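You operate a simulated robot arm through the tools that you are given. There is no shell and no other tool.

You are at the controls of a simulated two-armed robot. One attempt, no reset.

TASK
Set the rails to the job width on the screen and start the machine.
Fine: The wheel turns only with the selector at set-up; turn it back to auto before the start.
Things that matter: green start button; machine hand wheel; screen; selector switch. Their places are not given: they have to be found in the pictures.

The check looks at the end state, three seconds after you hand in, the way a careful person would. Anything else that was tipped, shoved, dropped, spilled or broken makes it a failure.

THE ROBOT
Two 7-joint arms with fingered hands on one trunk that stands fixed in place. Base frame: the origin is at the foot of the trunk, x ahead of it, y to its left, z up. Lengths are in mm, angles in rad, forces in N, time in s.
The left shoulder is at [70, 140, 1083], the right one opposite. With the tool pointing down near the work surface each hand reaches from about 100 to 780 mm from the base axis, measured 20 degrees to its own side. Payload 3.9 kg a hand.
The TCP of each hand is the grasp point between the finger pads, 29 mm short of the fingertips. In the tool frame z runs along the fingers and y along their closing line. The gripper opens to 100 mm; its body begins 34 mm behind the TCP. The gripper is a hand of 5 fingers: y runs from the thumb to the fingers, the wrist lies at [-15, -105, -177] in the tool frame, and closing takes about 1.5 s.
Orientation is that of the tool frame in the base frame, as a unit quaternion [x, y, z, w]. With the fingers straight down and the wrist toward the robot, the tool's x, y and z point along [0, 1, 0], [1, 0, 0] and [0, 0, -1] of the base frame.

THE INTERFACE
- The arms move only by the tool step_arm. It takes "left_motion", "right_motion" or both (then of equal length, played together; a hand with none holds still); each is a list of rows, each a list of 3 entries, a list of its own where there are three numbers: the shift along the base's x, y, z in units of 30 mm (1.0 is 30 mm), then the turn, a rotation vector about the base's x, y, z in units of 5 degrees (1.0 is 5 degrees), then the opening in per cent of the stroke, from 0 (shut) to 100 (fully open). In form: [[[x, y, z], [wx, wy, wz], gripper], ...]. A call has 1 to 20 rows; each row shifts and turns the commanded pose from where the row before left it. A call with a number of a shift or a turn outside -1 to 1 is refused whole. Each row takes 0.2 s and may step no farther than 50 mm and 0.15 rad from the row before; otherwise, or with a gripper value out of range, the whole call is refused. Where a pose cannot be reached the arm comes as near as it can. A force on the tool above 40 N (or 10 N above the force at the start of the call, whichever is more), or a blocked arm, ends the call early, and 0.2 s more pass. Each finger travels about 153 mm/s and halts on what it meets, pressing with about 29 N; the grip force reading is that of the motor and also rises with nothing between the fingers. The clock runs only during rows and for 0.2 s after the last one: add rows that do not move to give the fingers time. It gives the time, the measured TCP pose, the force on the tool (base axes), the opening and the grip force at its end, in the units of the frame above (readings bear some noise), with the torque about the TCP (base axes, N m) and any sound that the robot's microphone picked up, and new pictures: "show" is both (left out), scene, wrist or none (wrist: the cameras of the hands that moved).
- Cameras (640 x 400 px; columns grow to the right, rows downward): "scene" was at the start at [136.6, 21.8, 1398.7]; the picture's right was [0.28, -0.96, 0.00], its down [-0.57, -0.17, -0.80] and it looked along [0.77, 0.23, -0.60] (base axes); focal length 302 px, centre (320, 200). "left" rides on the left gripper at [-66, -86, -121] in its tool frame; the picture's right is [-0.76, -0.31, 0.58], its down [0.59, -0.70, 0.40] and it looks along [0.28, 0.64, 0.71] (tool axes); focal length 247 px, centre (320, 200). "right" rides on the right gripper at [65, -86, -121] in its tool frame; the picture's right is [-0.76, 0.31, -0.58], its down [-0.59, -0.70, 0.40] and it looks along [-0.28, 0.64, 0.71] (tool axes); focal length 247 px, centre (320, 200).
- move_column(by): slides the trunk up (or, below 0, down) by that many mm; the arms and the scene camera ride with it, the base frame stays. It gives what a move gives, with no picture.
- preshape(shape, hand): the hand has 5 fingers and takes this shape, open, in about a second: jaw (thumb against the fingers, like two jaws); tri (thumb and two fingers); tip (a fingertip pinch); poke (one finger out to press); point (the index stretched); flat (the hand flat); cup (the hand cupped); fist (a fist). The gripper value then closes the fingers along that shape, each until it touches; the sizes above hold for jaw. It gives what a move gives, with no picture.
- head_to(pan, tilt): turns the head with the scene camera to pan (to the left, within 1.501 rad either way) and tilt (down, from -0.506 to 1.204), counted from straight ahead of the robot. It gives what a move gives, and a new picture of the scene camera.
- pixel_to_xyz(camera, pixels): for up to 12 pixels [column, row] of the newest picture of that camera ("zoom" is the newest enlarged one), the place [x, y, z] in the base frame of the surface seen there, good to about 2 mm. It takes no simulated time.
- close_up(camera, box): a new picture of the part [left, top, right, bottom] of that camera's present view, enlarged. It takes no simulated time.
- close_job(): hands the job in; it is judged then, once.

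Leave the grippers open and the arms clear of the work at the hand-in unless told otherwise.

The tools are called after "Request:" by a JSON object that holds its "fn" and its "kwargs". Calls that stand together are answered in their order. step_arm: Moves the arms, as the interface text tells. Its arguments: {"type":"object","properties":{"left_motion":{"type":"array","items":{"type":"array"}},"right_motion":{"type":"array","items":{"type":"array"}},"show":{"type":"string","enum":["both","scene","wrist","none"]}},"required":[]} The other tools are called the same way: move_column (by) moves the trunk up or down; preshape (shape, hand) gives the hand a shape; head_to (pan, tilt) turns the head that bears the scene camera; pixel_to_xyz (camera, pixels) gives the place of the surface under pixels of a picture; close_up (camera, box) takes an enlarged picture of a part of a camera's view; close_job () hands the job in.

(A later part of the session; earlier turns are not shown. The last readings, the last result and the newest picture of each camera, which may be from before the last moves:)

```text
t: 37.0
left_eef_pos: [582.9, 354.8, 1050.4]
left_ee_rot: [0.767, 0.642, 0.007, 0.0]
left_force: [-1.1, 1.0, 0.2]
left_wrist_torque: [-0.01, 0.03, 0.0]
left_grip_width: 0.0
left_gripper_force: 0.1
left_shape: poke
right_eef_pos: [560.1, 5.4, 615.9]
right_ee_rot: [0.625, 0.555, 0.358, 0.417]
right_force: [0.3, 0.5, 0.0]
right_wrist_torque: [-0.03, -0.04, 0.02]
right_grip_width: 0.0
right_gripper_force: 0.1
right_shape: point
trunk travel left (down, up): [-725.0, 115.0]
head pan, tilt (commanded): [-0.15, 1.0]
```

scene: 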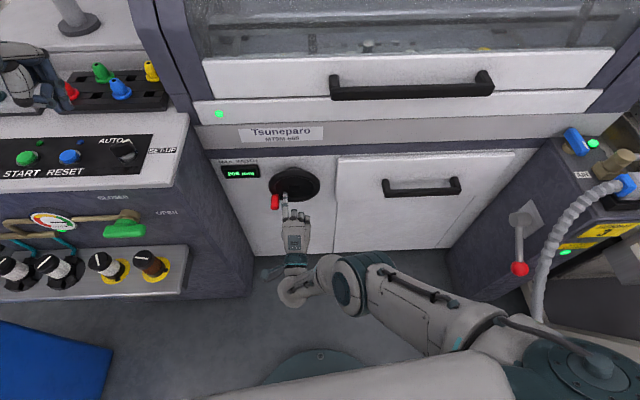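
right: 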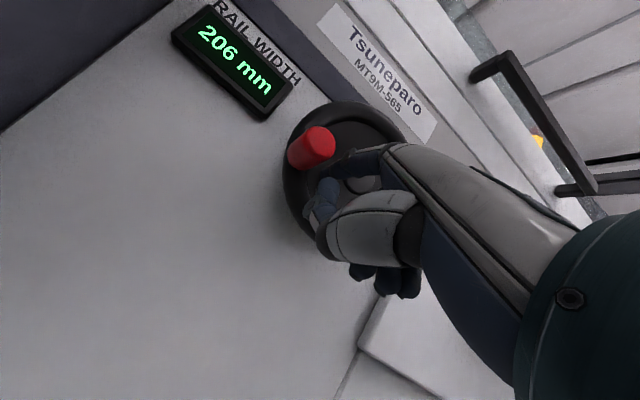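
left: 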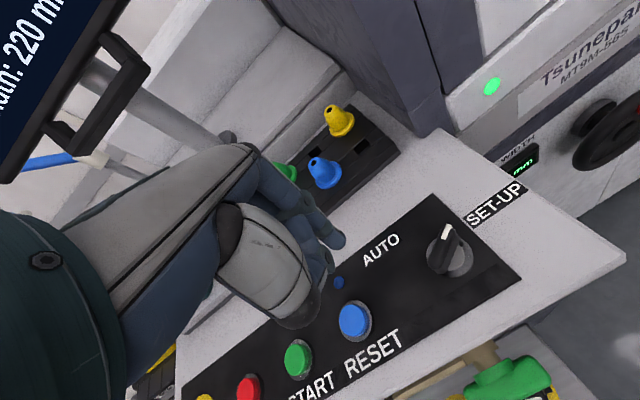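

The fingertip drifted forward to the disc and inside the knob circle. The hand is low relative to the shoulder, so the wrist is probably at its limit. I'll pull the right hand straight back off the wheel and bring the left hand up and back, so the trunk can be lowered safely.

Request:
{"fn": "step_arm", "kwargs": {"right_motion": [[[-0.7, -0.1, 0], [0, 0, 0], 100], [[-1, -0.1, 0], [0, 0, 0], 100], [[-1, -0.1, 0.2], [0, 0, 0], 100], [[-0.3, 0, 0.3], [0, 0, 0], 100], [[0, 0, 0], [0, 0, 0], 100]], "show": "both"}}

Request:
{"fn": "step_arm", "kwargs": {"left_motion": [[[0, 0.05, 0.8], [0, 0, 0], 0], [[-0.2, 0, 0.8], [0, 0, 0], 0], [[-0.7, -0.13, 0.6], [0, 0, 0], 0], [[-0.7, -0.13, 0.6], [0, 0, 0], 0], [[-0.7, -0.13, 0.6], [0, 0, 0], 0], [[-0.7, -0.13, 0.6], [0, 0, 0], 0], [[-0.7, -0.13, 0.6], [0, 0, 0], 0], [[-0.7, -0.13, 0.6], [0, 0, 0], 0], [[-0.7, -0.13, 0.6], [0, 0, 0], 0], [[-0.7, -0.13, 0.5], [0, 0, 0], 0], [[-0.7, -0.13, 0.3], [0, 0, 0], 0]], "show": "both"}}

```text
t: 38.2
left_eef_pos: [583.0, 354.2, 1051.0]
left_ee_rot: [0.766, 0.643, 0.007, 0.0]
left_force: [0.0, 0.1, 1.0]
left_wrist_torque: [-0.01, 0.05, -0.05]
left_grip_width: 0.0
left_gripper_force: 0.0
left_shape: poke
right_eef_pos: [469.5, -2.5, 630.5]
right_ee_rot: [0.626, 0.554, 0.358, 0.416]
right_force: [0.2, -0.9, 0.8]
right_wrist_torque: [-0.06, 0.0, 0.01]
right_grip_width: 0.0
right_gripper_force: 0.1
right_shape: point
trunk travel left (down, up): [-725.0, 115.0]
head pan, tilt (commanded): [-0.15, 1.0]
```

scene: 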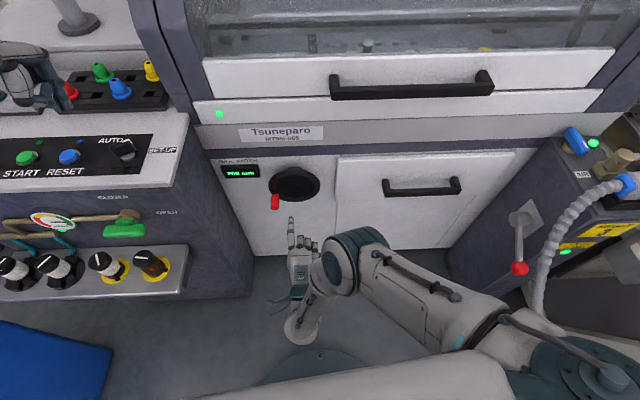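
right: 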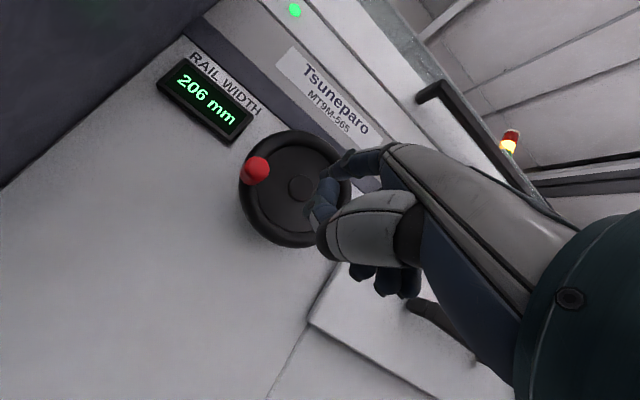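

```text
t: 40.6
left_eef_pos: [386.4, 319.1, 1250.2]
left_ee_rot: [0.766, 0.642, 0.007, -0.001]
left_force: [-0.4, 0.4, -0.2]
left_wrist_torque: [0.0, -0.03, 0.0]
left_grip_width: 0.2
left_gripper_force: 0.0
left_shape: poke
right_eef_pos: [468.3, -3.0, 629.9]
right_ee_rot: [0.626, 0.554, 0.357, 0.416]
right_force: [0.1, 1.2, -0.8]
right_wrist_torque: [-0.01, -0.02, 0.0]
right_grip_width: 0.0
right_gripper_force: 0.0
right_shape: point
trunk travel left (down, up): [-725.0, 115.0]
head pan, tilt (commanded): [-0.15, 1.0]
```

scene: 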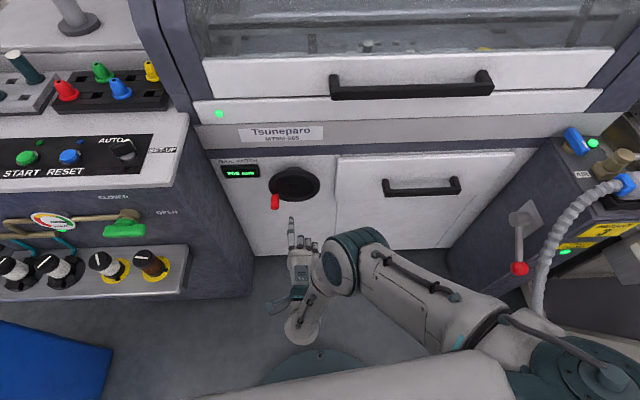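
left: 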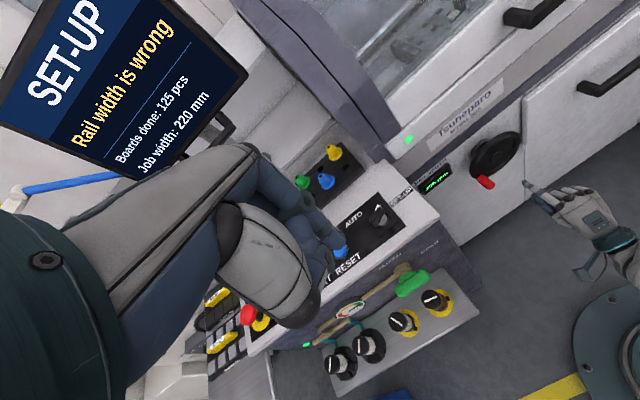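

The width stays at 206 mm and the left hand is clear at (386, 319, 1250). Before lowering the trunk, I'll look left to check the left arm's elbow against the surroundings.

Request:
{"fn": "head_to", "kwargs": {"pan": 0.8, "tilt": 0.9}}

```text
t: 41.9
left_eef_pos: [387.6, 319.6, 1249.3]
left_ee_rot: [0.766, 0.642, 0.007, 0.0]
left_force: [0.0, 0.3, 0.2]
left_wrist_torque: [0.01, 0.01, 0.0]
left_grip_width: 0.1
left_gripper_force: 0.1
left_shape: poke
right_eef_pos: [469.3, -2.9, 630.5]
right_ee_rot: [0.625, 0.555, 0.358, 0.415]
right_force: [0.8, -0.1, -0.1]
right_wrist_torque: [0.0, 0.03, -0.01]
right_grip_width: 0.1
right_gripper_force: 0.1
right_shape: point
trunk travel left (down, up): [-725.0, 115.0]
head pan, tilt (commanded): [0.799, 0.901]
```

scene: 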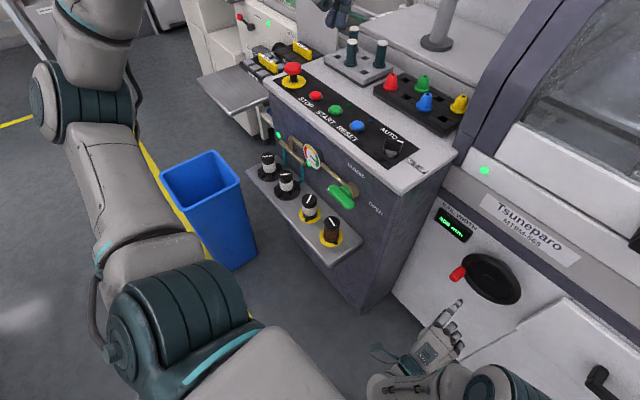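

Request:
{"fn": "pixel_to_xyz", "kwargs": {"camera": "scene", "pixels": [[90, 100], [60, 110], [100, 40], [200, 170], [190, 160], [125, 220], [315, 220], [250, 175], [232, 90]]}}

```text
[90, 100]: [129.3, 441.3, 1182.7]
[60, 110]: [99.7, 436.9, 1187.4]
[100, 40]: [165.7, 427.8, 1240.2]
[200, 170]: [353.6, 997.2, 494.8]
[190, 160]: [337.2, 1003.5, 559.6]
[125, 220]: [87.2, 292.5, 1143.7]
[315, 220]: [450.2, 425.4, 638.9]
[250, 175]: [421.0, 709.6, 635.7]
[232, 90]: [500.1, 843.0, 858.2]
```

The left elbow, around (129, 441, 1183), has nothing beneath it, and the right hand is in free space in front of the panel. I'll lower the trunk 140 mm.

Request:
{"fn": "move_column", "kwargs": {"by": -140}}

Request:
{"fn": "head_to", "kwargs": {"pan": -0.05, "tilt": 0.85}}

```text
t: 43.5
left_eef_pos: [387.0, 320.1, 1109.3]
left_ee_rot: [0.767, 0.642, 0.006, 0.001]
left_force: [-0.6, 0.2, -0.1]
left_wrist_torque: [-0.01, -0.04, 0.02]
left_grip_width: 0.0
left_gripper_force: 0.1
left_shape: poke
right_eef_pos: [469.5, -4.5, 489.2]
right_ee_rot: [0.626, 0.555, 0.358, 0.415]
right_force: [-0.3, 0.2, 0.1]
right_wrist_torque: [0.01, -0.03, 0.0]
right_grip_width: 0.0
right_gripper_force: 0.1
right_shape: point
trunk travel left (down, up): [-585.0, 255.0]
head pan, tilt (commanded): [0.799, 0.901]
```

```text
t: 44.7
left_eef_pos: [388.3, 320.6, 1109.1]
left_ee_rot: [0.767, 0.642, 0.007, 0.0]
left_force: [0.3, 0.2, -0.3]
left_wrist_torque: [0.0, 0.02, 0.0]
left_grip_width: 0.0
left_gripper_force: 0.1
left_shape: poke
right_eef_pos: [470.0, -2.1, 489.9]
right_ee_rot: [0.625, 0.555, 0.358, 0.416]
right_force: [-0.1, -0.5, -0.2]
right_wrist_torque: [0.0, 0.01, -0.03]
right_grip_width: 0.0
right_gripper_force: 0.0
right_shape: point
trunk travel left (down, up): [-585.0, 255.0]
head pan, tilt (commanded): [-0.051, 0.85]
```

scene: 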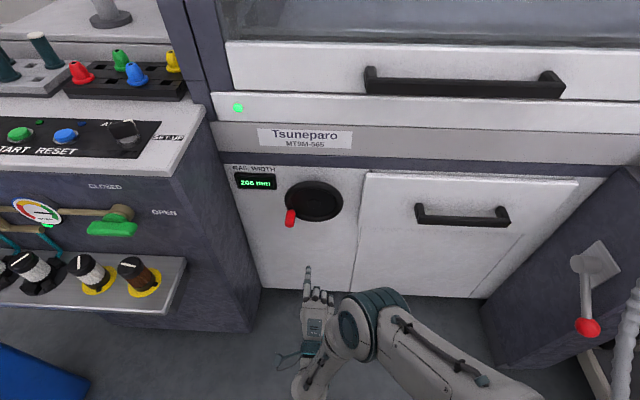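

The trunk is lower and the wheel is in clear view at 206 mm. I'll raise the finger to just in front of and above the knob, which is at the lower left.

Request:
{"fn": "step_arm", "kwargs": {"right_motion": [[[0.08, 0.287, 0.98], [0, 0, 0], 100], [[0.08, 0.287, 0.98], [0, 0, 0], 100], [[0.08, 0.287, 0.98], [0, 0, 0], 100], [[0.08, 0.287, 0.98], [0, 0, 0], 100], [[0.08, 0.287, 0.98], [0, 0, 0], 100], [[0, 0, 0], [0, 0, 0], 100]], "show": "both"}}

Request:
{"fn": "close_up", "kwargs": {"camera": "scene", "box": [225, 160, 355, 260]}}

```text
t: 46.1
left_eef_pos: [387.8, 319.3, 1108.3]
left_ee_rot: [0.767, 0.642, 0.006, 0.0]
left_force: [0.1, 0.1, 0.1]
left_wrist_torque: [0.01, 0.01, 0.02]
left_grip_width: 0.0
left_gripper_force: 0.0
left_shape: poke
right_eef_pos: [483.4, 45.1, 637.9]
right_ee_rot: [0.625, 0.557, 0.358, 0.413]
right_force: [0.1, -0.4, -0.3]
right_wrist_torque: [0.0, -0.01, 0.01]
right_grip_width: 0.1
right_gripper_force: 0.1
right_shape: point
right hand out of reach, approached as far as the arm can: row 4
trunk travel left (down, up): [-585.0, 255.0]
head pan, tilt (commanded): [-0.051, 0.85]
```

scene: 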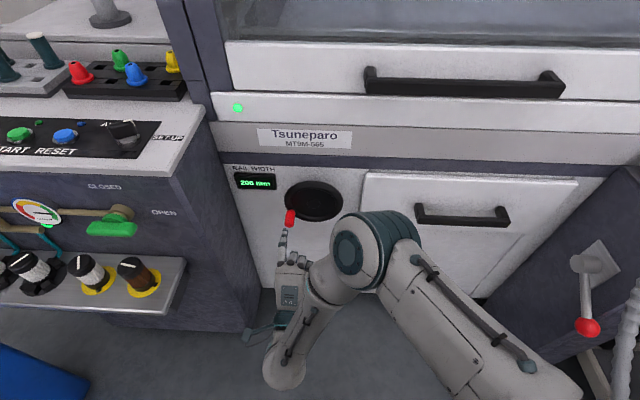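
right: 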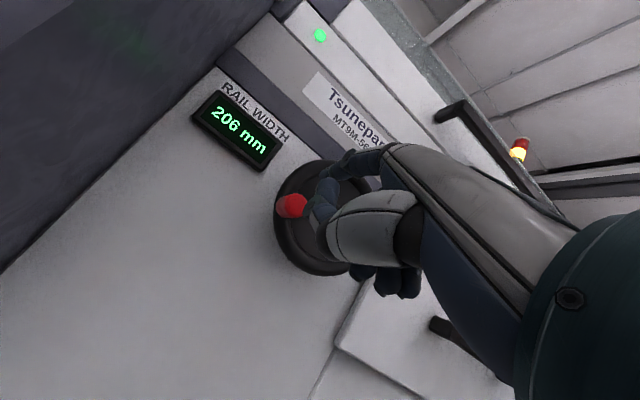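

```text
4.00 times, centred on (290, 210) of scene
```

zoom: 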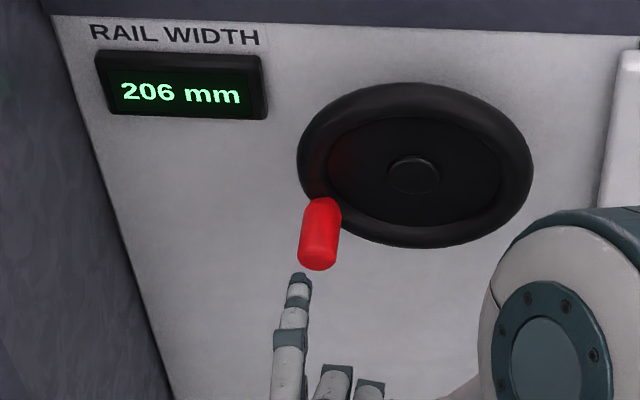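

Request:
{"fn": "pixel_to_xyz", "kwargs": {"camera": "zoom", "pixels": [[300, 276], [298, 290], [288, 295], [310, 295], [292, 330], [288, 375], [316, 260], [302, 230], [340, 230], [322, 203], [320, 235], [414, 175]]}}

```text
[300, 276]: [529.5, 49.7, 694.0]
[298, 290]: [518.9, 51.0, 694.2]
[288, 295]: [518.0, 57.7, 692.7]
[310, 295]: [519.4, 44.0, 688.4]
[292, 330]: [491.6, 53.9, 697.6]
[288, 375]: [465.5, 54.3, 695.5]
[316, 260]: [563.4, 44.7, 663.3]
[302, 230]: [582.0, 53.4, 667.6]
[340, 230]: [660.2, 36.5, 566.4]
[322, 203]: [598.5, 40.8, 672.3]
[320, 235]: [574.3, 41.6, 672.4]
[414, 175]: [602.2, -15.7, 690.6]
```

The finger is at (531, 50, 687), just above the knob's line (knob at about y 43, z 661). I'll advance 57 mm beside it and begin pushing down along the circle in small steps, checking that the arm tracks.

Request:
{"fn": "step_arm", "kwargs": {"right_motion": [[[0.95, 0, 0], [0, 0, 0], 100], [[0.95, 0, 0], [0, 0, 0], 100], [[-0.006, -0.063, -0.26], [0, 0, 0], 100], [[-0.009, -0.093, -0.347], [0, 0, 0], 100], [[-0.015, -0.153, -0.327], [0, 0, 0], 100], [[0, 0, 0], [0, 0, 0], 100]], "show": "both"}}

Request:
{"fn": "close_up", "kwargs": {"camera": "scene", "box": [225, 160, 355, 260]}}

```text
t: 47.5
left_eef_pos: [386.8, 320.6, 1108.9]
left_ee_rot: [0.767, 0.642, 0.007, 0.0]
left_force: [0.2, -0.7, -0.3]
left_wrist_torque: [0.0, -0.02, -0.01]
left_grip_width: 0.1
left_gripper_force: 0.1
left_shape: poke
right_eef_pos: [538.4, 33.2, 608.4]
right_ee_rot: [0.625, 0.555, 0.359, 0.415]
right_force: [0.5, 0.3, 0.1]
right_wrist_torque: [0.02, -0.01, 0.0]
right_grip_width: 0.0
right_gripper_force: 0.1
right_shape: point
trunk travel left (down, up): [-585.0, 255.0]
head pan, tilt (commanded): [-0.051, 0.85]
```

scene: 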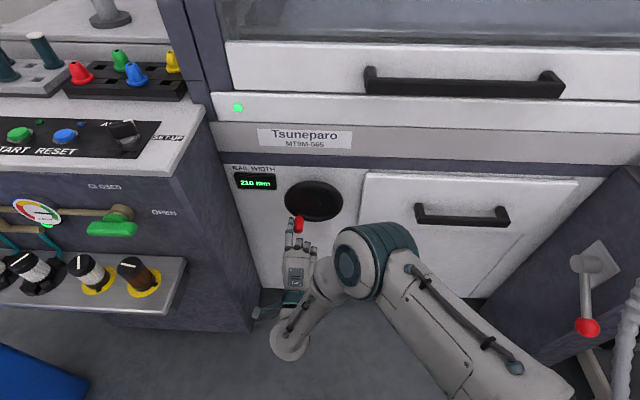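
right: 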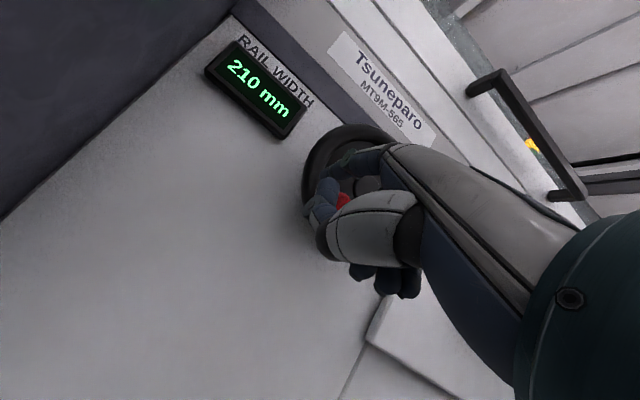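

```text
4.00 times, centred on (290, 210) of scene
```

zoom: 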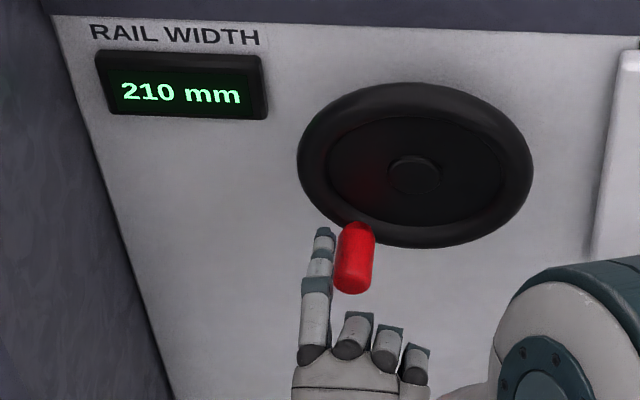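

It reads 210 mm and the arm is tracking well. I'll push another 50° along the bottom, then check.

Request:
{"fn": "step_arm", "kwargs": {"right_motion": [[[-0.02, -0.207, -0.297], [0, 0, 0], 100], [[-0.025, -0.253, -0.253], [0, 0, 0], 100], [[-0.029, -0.297, -0.207], [0, 0, 0], 100], [[-0.032, -0.327, -0.153], [0, 0, 0], 100], [[-0.02, -0.2, -0.05], [0, 0, 0], 100], [[0, 0, 0], [0, 0, 0], 100]], "show": "both"}}

Request:
{"fn": "close_up", "kwargs": {"camera": "scene", "box": [225, 160, 355, 260]}}

```text
t: 48.9
left_eef_pos: [387.2, 320.9, 1109.4]
left_ee_rot: [0.767, 0.642, 0.007, 0.0]
left_force: [0.4, -0.4, 0.2]
left_wrist_torque: [0.01, 0.0, 0.01]
left_grip_width: 0.0
left_gripper_force: 0.1
left_shape: poke
right_eef_pos: [536.3, -5.7, 579.7]
right_ee_rot: [0.625, 0.555, 0.36, 0.415]
right_force: [0.5, 0.5, 0.5]
right_wrist_torque: [-0.04, -0.02, 0.05]
right_grip_width: 0.0
right_gripper_force: 0.0
right_shape: point
trunk travel left (down, up): [-585.0, 255.0]
head pan, tilt (commanded): [-0.051, 0.85]
```

scene: 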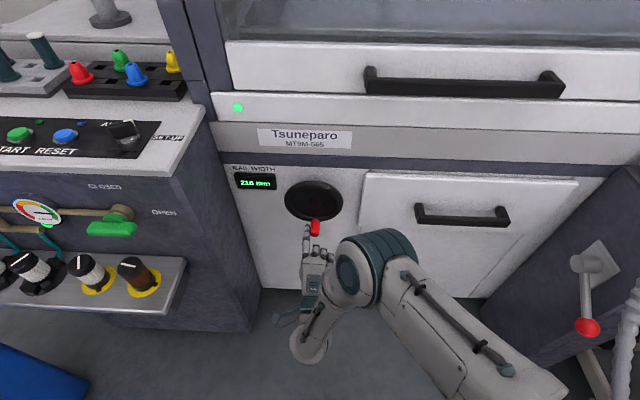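
right: 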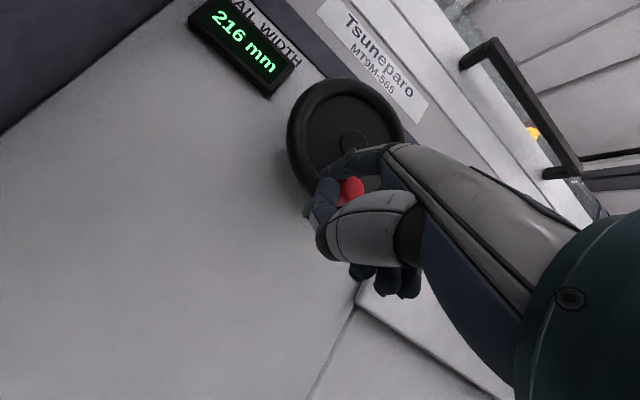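

```text
4.00 times, centred on (290, 210) of scene
```

zoom: 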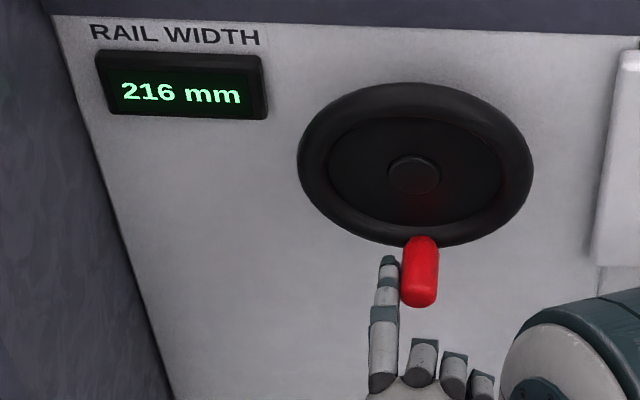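

It reads 216 mm, so 4 mm remain (about 29°). I'll push about 19° more, then approach in finer steps.

Request:
{"fn": "step_arm", "kwargs": {"right_motion": [[[-0.02, -0.23, -0.03], [0, 0, 0], 100], [[-0.02, -0.23, -0.01], [0, 0, 0], 100], [[-0.02, -0.22, 0.01], [0, 0, 0], 100], [[0, 0, 0], [0, 0, 0], 100], [[0, 0, 0], [0, 0, 0], 100]], "show": "wrist"}}

Request:
{"fn": "close_up", "kwargs": {"camera": "scene", "box": [225, 160, 355, 260]}}

```text
t: 50.1
left_eef_pos: [388.0, 319.3, 1109.2]
left_ee_rot: [0.766, 0.643, 0.007, 0.0]
left_force: [-0.3, 0.8, -0.6]
left_wrist_torque: [0.01, 0.02, 0.0]
left_grip_width: 0.1
left_gripper_force: 0.0
left_shape: poke
right_eef_pos: [534.3, -25.0, 579.0]
right_ee_rot: [0.625, 0.555, 0.359, 0.415]
right_force: [0.0, 0.2, 0.6]
right_wrist_torque: [0.02, 0.02, -0.04]
right_grip_width: 0.0
right_gripper_force: 0.1
right_shape: point
trunk travel left (down, up): [-585.0, 255.0]
head pan, tilt (commanded): [-0.051, 0.85]
```

right: 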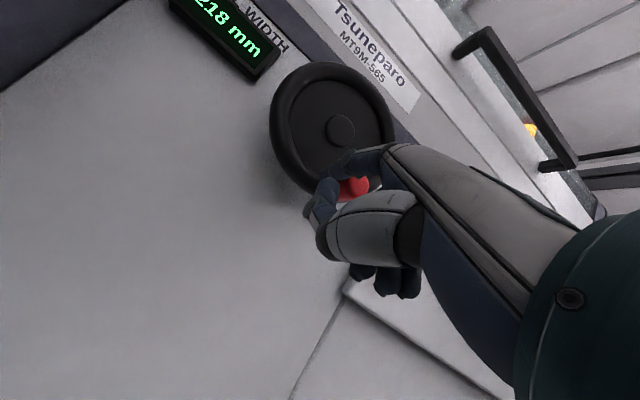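

```text
4.00 times, centred on (290, 210) of scene
```

zoom: 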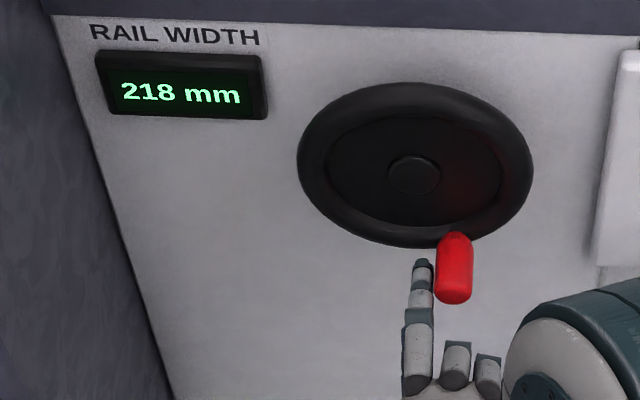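

It reads 218 mm. I'll make a fine push of about 8 mm of arc (about 1 mm of width).

Request:
{"fn": "step_arm", "kwargs": {"right_motion": [[[-0.013, -0.131, 0.023], [0, 0, 0], 100], [[-0.013, -0.132, 0.024], [0, 0, 0], 100], [[0, 0, 0], [0, 0, 0], 100], [[0, 0, 0], [0, 0, 0], 100]], "show": "none"}}

Request:
{"fn": "close_up", "kwargs": {"camera": "scene", "box": [225, 160, 355, 260]}}

```text
t: 51.1
left_eef_pos: [387.2, 320.7, 1109.2]
left_ee_rot: [0.766, 0.643, 0.007, 0.0]
left_force: [-0.7, -0.1, 0.7]
left_wrist_torque: [0.0, 0.02, -0.02]
left_grip_width: 0.1
left_gripper_force: 0.1
left_shape: poke
right_eef_pos: [532.6, -33.9, 579.9]
right_ee_rot: [0.625, 0.555, 0.36, 0.415]
right_force: [0.8, 0.1, 0.3]
right_wrist_torque: [0.02, 0.02, -0.02]
right_grip_width: 0.1
right_gripper_force: 0.0
right_shape: point
trunk travel left (down, up): [-585.0, 255.0]
head pan, tilt (commanded): [-0.051, 0.85]
```

```text
4.00 times, centred on (290, 210) of scene
```

zoom: 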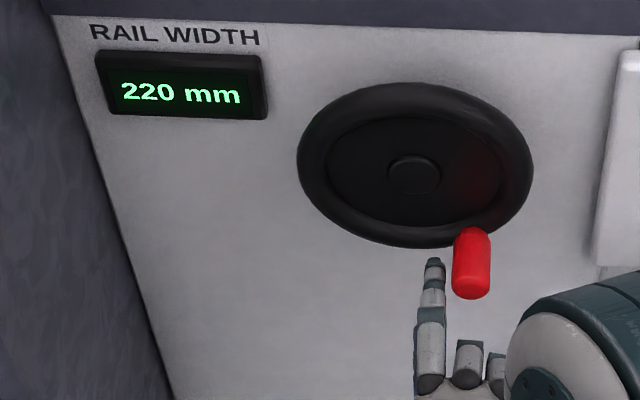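

The display reads 220 mm. I'll check whether the main screen agrees by tilting the head up.

Request:
{"fn": "head_to", "kwargs": {"pan": 0.2, "tilt": 0.35}}

```text
t: 52.0
left_eef_pos: [386.9, 320.9, 1109.2]
left_ee_rot: [0.766, 0.642, 0.007, 0.0]
left_force: [0.4, -0.5, 0.8]
left_wrist_torque: [0.01, 0.0, 0.0]
left_grip_width: 0.1
left_gripper_force: 0.1
left_shape: poke
right_eef_pos: [533.6, -33.2, 580.1]
right_ee_rot: [0.625, 0.555, 0.359, 0.415]
right_force: [0.2, 0.3, 0.4]
right_wrist_torque: [-0.01, -0.03, 0.03]
right_grip_width: 0.2
right_gripper_force: 0.0
right_shape: point
trunk travel left (down, up): [-585.0, 255.0]
head pan, tilt (commanded): [0.201, 0.351]
```

scene: 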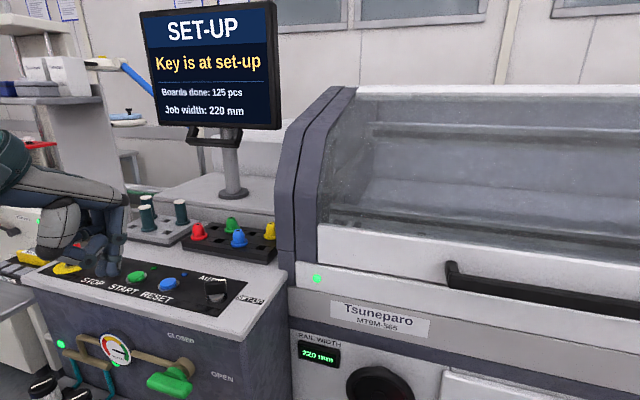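

The screen now shows "Key is at set-up", so the rail width is accepted. I'll withdraw the right hand straight back, away from the knob.

Request:
{"fn": "step_arm", "kwargs": {"right_motion": [[[-0.5, 0.12, 0], [0, 0, 0], 100], [[-0.8, 0.1, 0], [0, 0, 0], 100], [[-1, 0.1, 0], [0, 0, 0], 100], [[-1, 0, 0], [0, 0, 0], 100], [[-0.5, 0, 0], [0, 0, 0], 100], [[0, 0, 0], [0, 0, 0], 100]], "show": "wrist"}}

Request:
{"fn": "head_to", "kwargs": {"pan": 0.25, "tilt": 0.65}}

```text
t: 53.4
left_eef_pos: [386.8, 320.5, 1109.1]
left_ee_rot: [0.767, 0.642, 0.007, 0.0]
left_force: [-0.9, -0.6, 0.0]
left_wrist_torque: [0.01, 0.0, 0.02]
left_grip_width: 0.1
left_gripper_force: 0.2
left_shape: poke
right_eef_pos: [474.4, -25.2, 567.3]
right_ee_rot: [0.626, 0.555, 0.359, 0.414]
right_force: [-0.5, 0.2, 0.4]
right_wrist_torque: [-0.01, 0.03, -0.01]
right_grip_width: 0.0
right_gripper_force: 0.1
right_shape: point
right hand out of reach, approached as far as the arm can: row 3, 4, 5
trunk travel left (down, up): [-585.0, 255.0]
head pan, tilt (commanded): [0.201, 0.351]
```

right: 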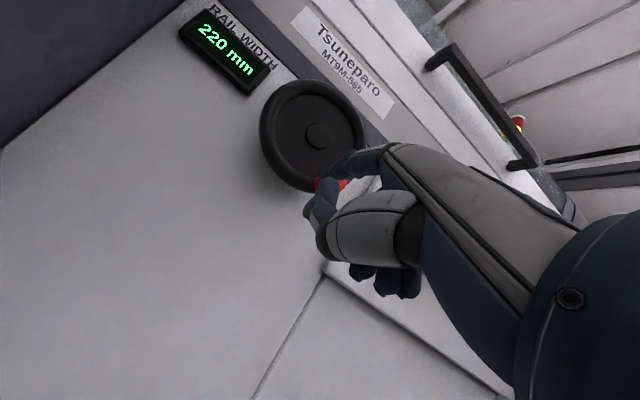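

```text
t: 54.2
left_eef_pos: [388.0, 320.9, 1109.3]
left_ee_rot: [0.766, 0.642, 0.006, 0.0]
left_force: [-0.7, -0.2, -0.5]
left_wrist_torque: [0.01, -0.03, -0.03]
left_grip_width: 0.2
left_gripper_force: 0.1
left_shape: poke
right_eef_pos: [474.3, -26.7, 565.9]
right_ee_rot: [0.625, 0.556, 0.359, 0.414]
right_force: [0.1, 0.5, 0.9]
right_wrist_torque: [0.01, 0.02, 0.04]
right_grip_width: 0.1
right_gripper_force: 0.1
right_shape: point
trunk travel left (down, up): [-585.0, 255.0]
head pan, tilt (commanded): [0.25, 0.649]
```

scene: 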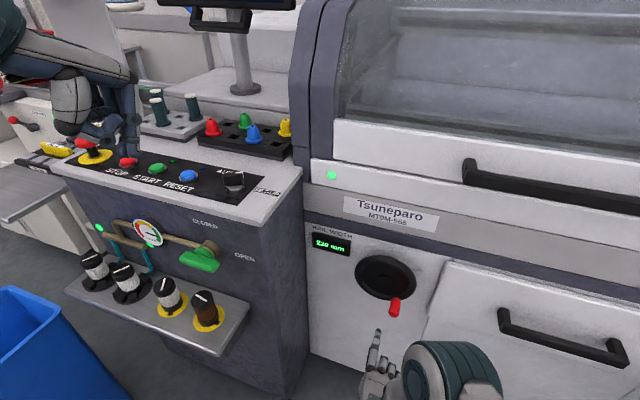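

The width holds at 220 mm and the right finger is clear of the knob. I'll lower the right hand a bit more and raise the trunk back 140 mm, so the left hand works in the geometry that worked before.

Request:
{"fn": "step_arm", "kwargs": {"right_motion": [[[0, 0.2, -0.9], [0, 0, 0], 100], [[0, 0.2, -0.9], [0, 0, 0], 100], [[-0.2, 0, -0.9], [0, 0, 0], 100], [[0, 0, 0], [0, 0, 0], 100]], "show": "none"}}

Request:
{"fn": "move_column", "kwargs": {"by": 140}}

Request:
{"fn": "head_to", "kwargs": {"pan": 0.25, "tilt": 0.7}}

```text
t: 55.2
left_eef_pos: [387.2, 320.8, 1109.4]
left_ee_rot: [0.767, 0.642, 0.007, -0.001]
left_force: [-0.3, 1.4, 0.1]
left_wrist_torque: [-0.03, -0.04, 0.03]
left_grip_width: 0.1
left_gripper_force: 0.1
left_shape: poke
right_eef_pos: [470.6, -16.2, 486.0]
right_ee_rot: [0.626, 0.554, 0.358, 0.417]
right_force: [-0.1, -0.6, -0.4]
right_wrist_torque: [0.0, -0.03, 0.01]
right_grip_width: 0.0
right_gripper_force: 0.1
right_shape: point
trunk travel left (down, up): [-585.0, 255.0]
head pan, tilt (commanded): [0.25, 0.649]
```

```text
t: 56.9
left_eef_pos: [387.6, 320.7, 1248.7]
left_ee_rot: [0.767, 0.642, 0.007, -0.001]
left_force: [-0.1, 0.1, -0.5]
left_wrist_torque: [0.02, -0.02, 0.02]
left_grip_width: 0.0
left_gripper_force: 0.0
left_shape: poke
right_eef_pos: [469.3, -16.2, 623.2]
right_ee_rot: [0.626, 0.555, 0.357, 0.416]
right_force: [0.7, -0.6, 0.3]
right_wrist_torque: [-0.03, 0.01, -0.03]
right_grip_width: 0.1
right_gripper_force: 0.1
right_shape: point
trunk travel left (down, up): [-725.0, 115.0]
head pan, tilt (commanded): [0.25, 0.649]
```

```text
t: 57.5
left_eef_pos: [387.5, 319.2, 1249.2]
left_ee_rot: [0.767, 0.642, 0.006, 0.0]
left_force: [-0.1, -0.4, 0.5]
left_wrist_torque: [0.0, 0.03, 0.03]
left_grip_width: 0.0
left_gripper_force: 0.1
left_shape: poke
right_eef_pos: [469.6, -17.1, 624.0]
right_ee_rot: [0.626, 0.555, 0.357, 0.416]
right_force: [0.5, 0.3, 0.5]
right_wrist_torque: [0.0, -0.01, 0.03]
right_grip_width: 0.2
right_gripper_force: 0.2
right_shape: point
trunk travel left (down, up): [-725.0, 115.0]
head pan, tilt (commanded): [0.25, 0.7]
```

scene: 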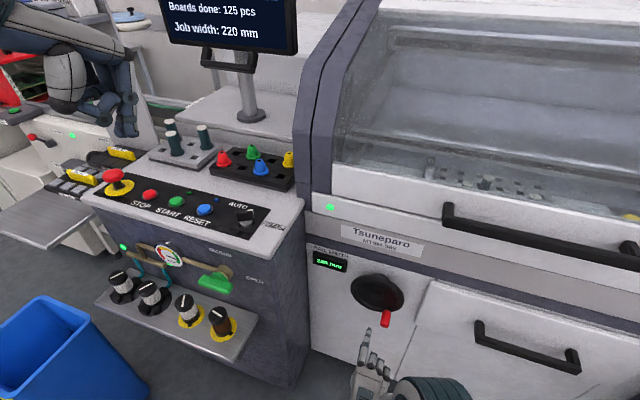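

The lever is still at SET-UP. The left hand, still in the poke shape, goes back above the spot in front and left of the lever, as before.

Request:
{"fn": "step_arm", "kwargs": {"left_motion": [[[0.758, 0.045, -0.6], [0, 0, 0], 0], [[0.758, 0.045, -0.8], [0, 0, 0], 0], [[0.758, 0.045, -0.871], [0, 0, 0], 0], [[0.758, 0.045, -0.871], [0, 0, 0], 0], [[0.758, 0.045, -0.871], [0, 0, 0], 0], [[0.758, 0.045, -0.871], [0, 0, 0], 0], [[0.758, 0.045, -0.871], [0, 0, 0], 0], [[0.758, 0.045, -0.871], [0, 0, 0], 0], [[0, 0, 0], [0, 0, 0], 0]], "show": "both"}}

Request:
{"fn": "close_up", "kwargs": {"camera": "scene", "box": [190, 140, 290, 240]}}

```text
t: 59.5
left_eef_pos: [568.9, 330.6, 1051.0]
left_ee_rot: [0.766, 0.642, 0.007, 0.001]
left_force: [-0.4, 0.5, 0.5]
left_wrist_torque: [0.03, 0.01, 0.03]
left_grip_width: 0.1
left_gripper_force: 0.0
left_shape: poke
right_eef_pos: [469.3, -15.9, 626.1]
right_ee_rot: [0.626, 0.554, 0.357, 0.416]
right_force: [-0.1, -0.8, -0.6]
right_wrist_torque: [-0.01, 0.01, -0.04]
right_grip_width: 0.0
right_gripper_force: 0.1
right_shape: point
trunk travel left (down, up): [-725.0, 115.0]
head pan, tilt (commanded): [0.25, 0.7]
```

scene: 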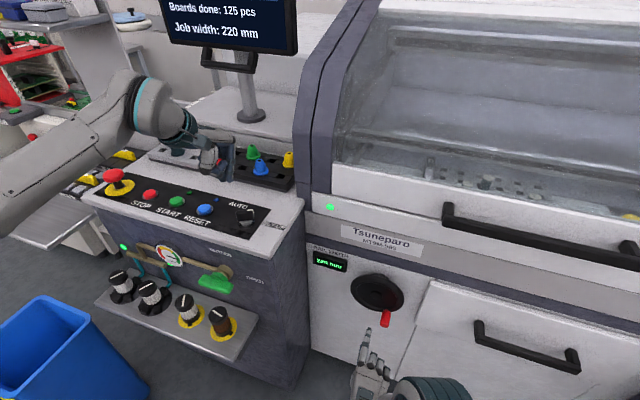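
left: 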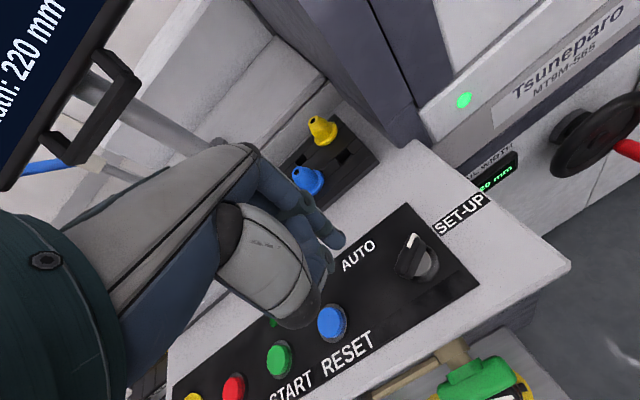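

```text
4.00 times, centred on (240, 190) of scene
```

zoom: 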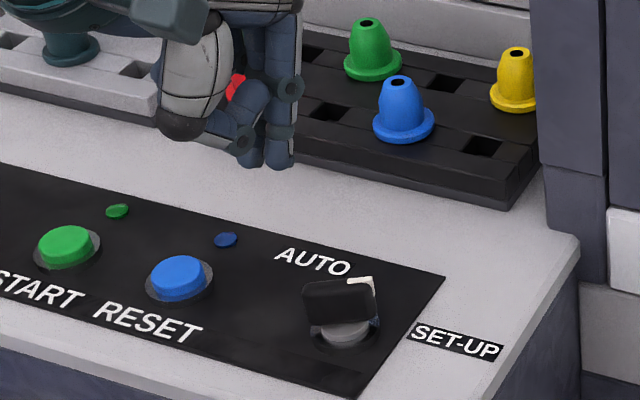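

The hand is above the start spot. I'll descend 80 mm in front and left of the lever's rear end.

Request:
{"fn": "step_arm", "kwargs": {"left_motion": [[[0, 0, -0.89], [0, 0, 0], 0], [[0, 0, -0.89], [0, 0, 0], 0], [[0, 0, -0.89], [0, 0, 0], 0], [[0, 0, 0], [0, 0, 0], 0]], "show": "none"}}

Request:
{"fn": "close_up", "kwargs": {"camera": "scene", "box": [210, 170, 280, 240]}}

Request:
{"fn": "pixel_to_xyz", "kwargs": {"camera": "zoom", "pixels": [[320, 200], [300, 200]]}}

Request:
{"fn": "close_up", "kwargs": {"camera": "left", "box": [270, 180, 450, 300]}}

```text
t: 60.5
left_eef_pos: [569.6, 330.6, 970.7]
left_ee_rot: [0.767, 0.642, 0.008, 0.001]
left_force: [0.5, -0.1, 0.0]
left_wrist_torque: [0.0, -0.02, -0.01]
left_grip_width: 0.0
left_gripper_force: 0.2
left_shape: poke
right_eef_pos: [468.9, -16.6, 624.4]
right_ee_rot: [0.626, 0.554, 0.357, 0.416]
right_force: [-0.3, 0.0, 0.3]
right_wrist_torque: [-0.01, 0.01, -0.01]
right_grip_width: 0.0
right_gripper_force: 0.1
right_shape: point
trunk travel left (down, up): [-725.0, 115.0]
head pan, tilt (commanded): [0.25, 0.7]
```

```text
5.71 times, centred on (245, 205) of scene
```

zoom: 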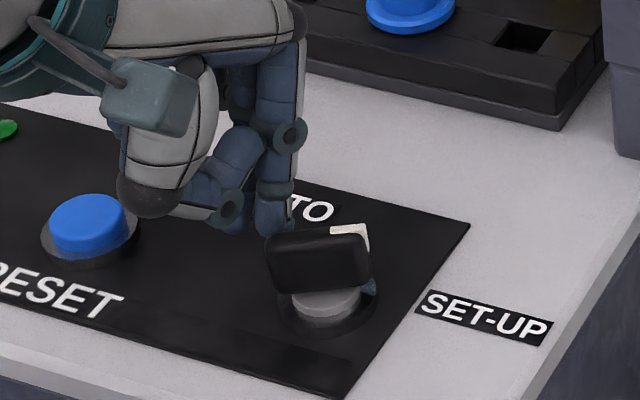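

```text
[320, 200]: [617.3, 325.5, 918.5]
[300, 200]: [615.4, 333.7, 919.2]
```

```text
3.33 times, centred on (360, 240) of left
```

zoom: 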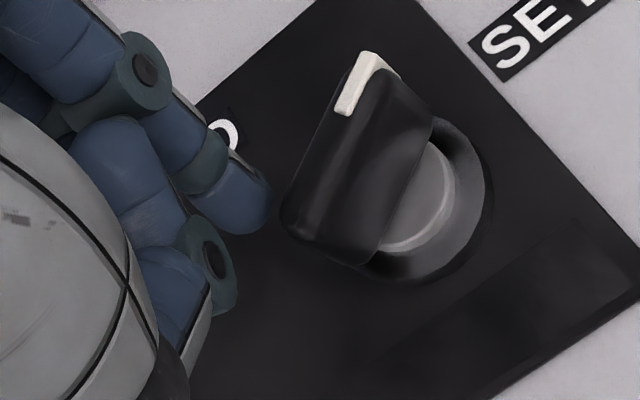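

The fingertip sits just in front and left of the lever's rear end. I'll sweep it counter-clockwise around the pivot, pushing the rear end back and right, to return the lever to AUTO.

Request:
{"fn": "step_arm", "kwargs": {"left_motion": [[[-0.217, -0.293, 0], [0, 0, 0], 0], [[-0.092, 0.015, 0], [0, 0, 0], 0], [[-0.091, 0.015, 0], [0, 0, 0], 0], [[-0.095, -0.016, 0], [0, 0, 0], 0], [[-0.095, -0.017, 0], [0, 0, 0], 0], [[-0.075, -0.042, 0], [0, 0, 0], 0], [[-0.075, -0.041, 0], [0, 0, 0], 0], [[-0.07, -0.067, 0], [0, 0, 0], 0], [[-0.02, -0.03, 0], [0, 0, 0], 0]], "show": "none"}}

Request:
{"fn": "close_up", "kwargs": {"camera": "scene", "box": [210, 170, 280, 240]}}

Request:
{"fn": "close_up", "kwargs": {"camera": "left", "box": [270, 180, 450, 300]}}

```text
t: 62.5
left_eef_pos: [552.2, 320.4, 974.7]
left_ee_rot: [0.767, 0.641, 0.006, -0.002]
left_force: [0.4, 1.9, -0.6]
left_wrist_torque: [0.05, -0.01, 0.0]
left_grip_width: 0.1
left_gripper_force: 0.1
left_shape: poke
left hand out of reach, approached as far as the arm can: row 6, 8
right_eef_pos: [469.1, -15.4, 624.9]
right_ee_rot: [0.626, 0.554, 0.358, 0.416]
right_force: [0.4, 0.1, -0.5]
right_wrist_torque: [-0.01, 0.0, 0.01]
right_grip_width: 0.0
right_gripper_force: 0.0
right_shape: point
trunk travel left (down, up): [-725.0, 115.0]
head pan, tilt (commanded): [0.25, 0.7]
```

```text
5.71 times, centred on (245, 205) of scene
```

zoom: 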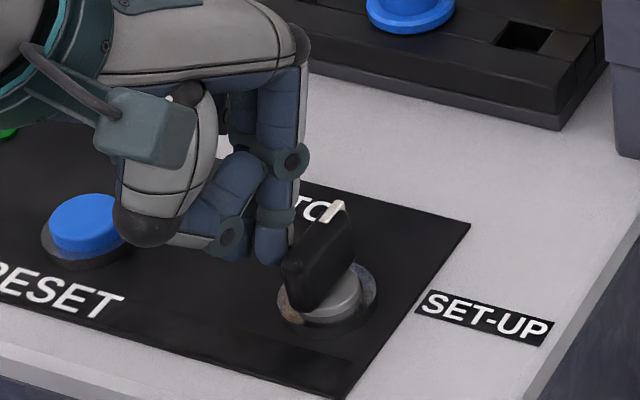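

```text
3.33 times, centred on (360, 240) of left
```

zoom: 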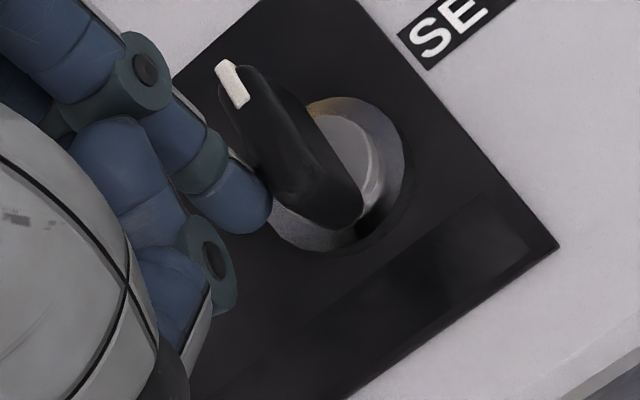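

The lever looks to be back at AUTO. I'll back the finger off to the left, lift it, and then verify on the screen.

Request:
{"fn": "step_arm", "kwargs": {"left_motion": [[[0.05, 0.4, 0.1], [0, 0, 0], 0], [[0.1, 0.2, 0.6], [0, 0, 0], 0], [[0.1, 0.3, 0.8], [0, 0, 0], 0], [[0.1, 0.4, 0.8], [0, 0, 0], 0], [[0, 0, 0], [0, 0, 0], 0]], "show": "none"}}

Request:
{"fn": "close_up", "kwargs": {"camera": "scene", "box": [210, 170, 300, 240]}}

Request:
{"fn": "head_to", "kwargs": {"pan": 0.3, "tilt": 0.45}}

```text
t: 63.7
left_eef_pos: [559.7, 359.9, 1041.1]
left_ee_rot: [0.766, 0.642, 0.006, 0.0]
left_force: [0.5, -0.1, -0.4]
left_wrist_torque: [0.0, -0.04, 0.0]
left_grip_width: 0.0
left_gripper_force: 0.1
left_shape: poke
right_eef_pos: [469.7, -15.9, 624.0]
right_ee_rot: [0.626, 0.555, 0.357, 0.415]
right_force: [-0.1, 0.0, -0.4]
right_wrist_torque: [0.03, -0.01, 0.01]
right_grip_width: 0.1
right_gripper_force: 0.0
right_shape: point
trunk travel left (down, up): [-725.0, 115.0]
head pan, tilt (commanded): [0.25, 0.7]
```

```text
5.71 times, centred on (255, 205) of scene
```

zoom: 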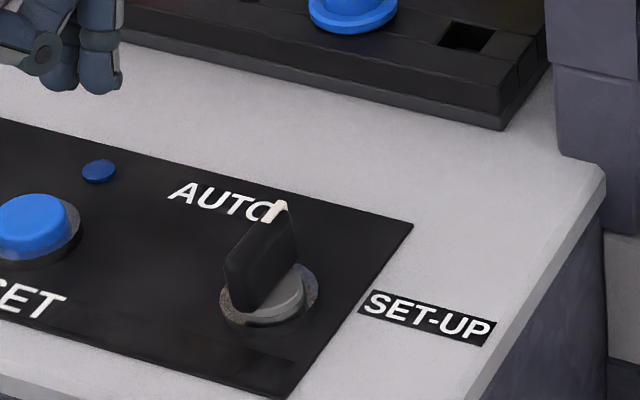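

```text
t: 64.5
left_eef_pos: [561.1, 358.6, 1041.3]
left_ee_rot: [0.767, 0.642, 0.007, 0.0]
left_force: [-1.1, 0.9, 0.3]
left_wrist_torque: [-0.02, 0.0, 0.02]
left_grip_width: 0.0
left_gripper_force: 0.0
left_shape: poke
right_eef_pos: [468.8, -15.9, 623.5]
right_ee_rot: [0.626, 0.555, 0.357, 0.416]
right_force: [0.8, -0.3, 0.0]
right_wrist_torque: [0.01, 0.01, -0.02]
right_grip_width: 0.1
right_gripper_force: 0.0
right_shape: point
trunk travel left (down, up): [-725.0, 115.0]
head pan, tilt (commanded): [0.3, 0.45]
```

scene: 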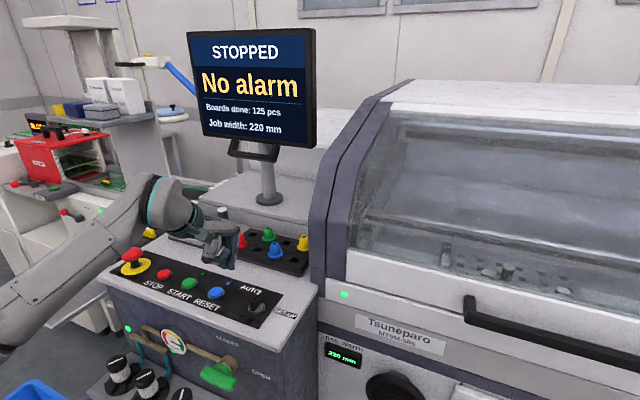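

The screen shows STOPPED, No alarm, 220 mm. Now for START. I'll locate the green button precisely.

Request:
{"fn": "close_up", "kwargs": {"camera": "scene", "box": [140, 250, 240, 310]}}

Request:
{"fn": "close_up", "kwargs": {"camera": "left", "box": [200, 250, 440, 400]}}

```text
6.40 times, centred on (190, 280) of scene
```

zoom: 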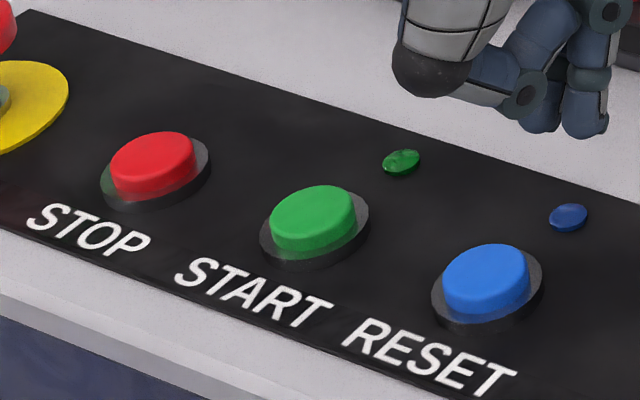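

```text
2.67 times, centred on (320, 325) of left
```

zoom: 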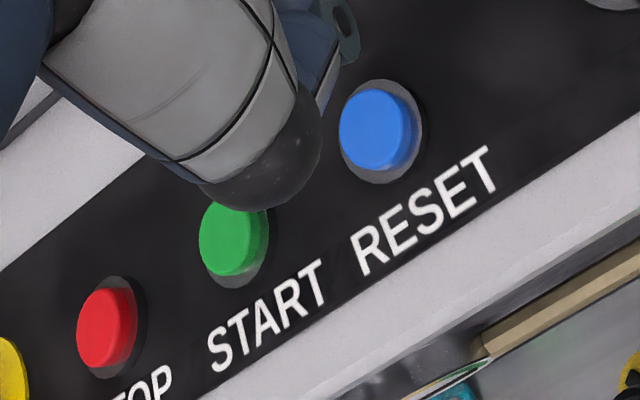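

Request:
{"fn": "pixel_to_xyz", "kwargs": {"camera": "scene", "pixels": [[188.9, 281.6], [183, 283], [194.5, 280.5], [188, 285.5], [189.5, 278.5], [190, 287.5], [163.5, 274], [216, 291], [219, 278], [199, 259], [230.5, 267.5], [225, 266]]}}

```text
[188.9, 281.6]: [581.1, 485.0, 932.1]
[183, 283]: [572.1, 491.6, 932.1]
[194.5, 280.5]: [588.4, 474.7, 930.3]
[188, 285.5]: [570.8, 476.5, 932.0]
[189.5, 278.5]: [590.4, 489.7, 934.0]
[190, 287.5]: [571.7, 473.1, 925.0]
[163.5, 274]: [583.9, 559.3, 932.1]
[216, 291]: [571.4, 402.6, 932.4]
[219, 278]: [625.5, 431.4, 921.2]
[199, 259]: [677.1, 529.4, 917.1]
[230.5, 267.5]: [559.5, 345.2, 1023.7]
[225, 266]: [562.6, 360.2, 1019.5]
```

START's centre is about (580.5, 483), with its top at z 932. I'll bring the two poke fingertips over it at a safe height and check the alignment.

Request:
{"fn": "step_arm", "kwargs": {"left_motion": [[[0.1, 0.854, 0], [0, 0, 0], 0], [[0.1, 0.854, 0], [0, 0, 0], 0], [[0.1, 0.854, -0.2], [0, 0, 0], 0], [[0.1, 0.854, -0.5], [0, 0, 0], 0], [[0.1, 0.854, -0.6], [0, 0, 0], 0], [[0, 0, -0.3], [0, 0, 0], 0], [[0, 0, 0], [0, 0, 0], 0]], "show": "both"}}

Request:
{"fn": "close_up", "kwargs": {"camera": "scene", "box": [140, 225, 240, 310]}}

```text
t: 66.1
left_eef_pos: [575.0, 487.2, 994.0]
left_ee_rot: [0.766, 0.642, 0.007, 0.0]
left_force: [-0.1, 0.2, 0.1]
left_wrist_torque: [-0.01, -0.01, 0.02]
left_grip_width: 0.1
left_gripper_force: 0.1
left_shape: poke
right_eef_pos: [470.5, -15.7, 623.8]
right_ee_rot: [0.626, 0.555, 0.357, 0.416]
right_force: [-0.6, -0.1, 0.3]
right_wrist_torque: [-0.01, 0.03, 0.0]
right_grip_width: 0.0
right_gripper_force: 0.1
right_shape: point
trunk travel left (down, up): [-725.0, 115.0]
head pan, tilt (commanded): [0.3, 0.45]
```

scene: 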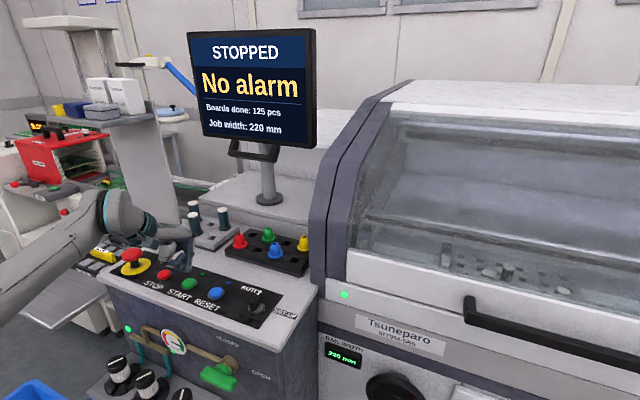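
left: 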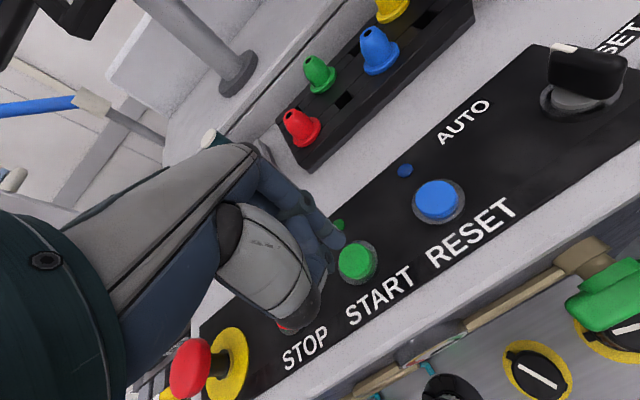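

```text
4.71 times, centred on (190, 268) of scene
```

zoom: 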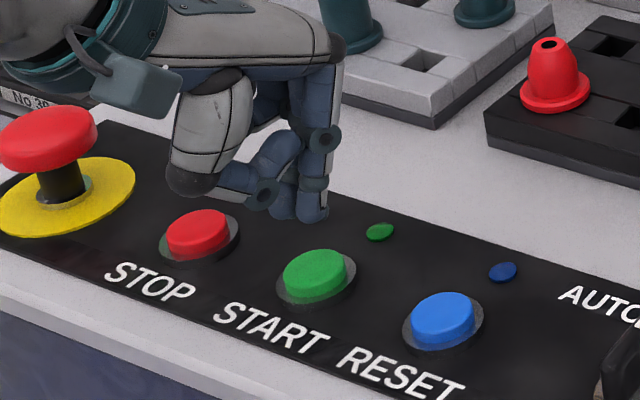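

Request:
{"fn": "pixel_to_xyz", "kwargs": {"camera": "zoom", "pixels": [[312, 212], [325, 212], [300, 212], [283, 212], [272, 210], [190, 188], [262, 200], [235, 185], [315, 265], [197, 228], [55, 120], [130, 60]]}}

```text
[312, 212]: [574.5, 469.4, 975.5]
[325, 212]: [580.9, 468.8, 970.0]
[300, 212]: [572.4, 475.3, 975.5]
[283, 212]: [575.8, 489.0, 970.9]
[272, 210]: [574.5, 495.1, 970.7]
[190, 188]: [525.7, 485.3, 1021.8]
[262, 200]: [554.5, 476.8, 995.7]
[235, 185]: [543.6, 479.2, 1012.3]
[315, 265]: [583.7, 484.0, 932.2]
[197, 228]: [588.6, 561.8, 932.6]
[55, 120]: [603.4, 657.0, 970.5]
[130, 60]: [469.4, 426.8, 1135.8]
```

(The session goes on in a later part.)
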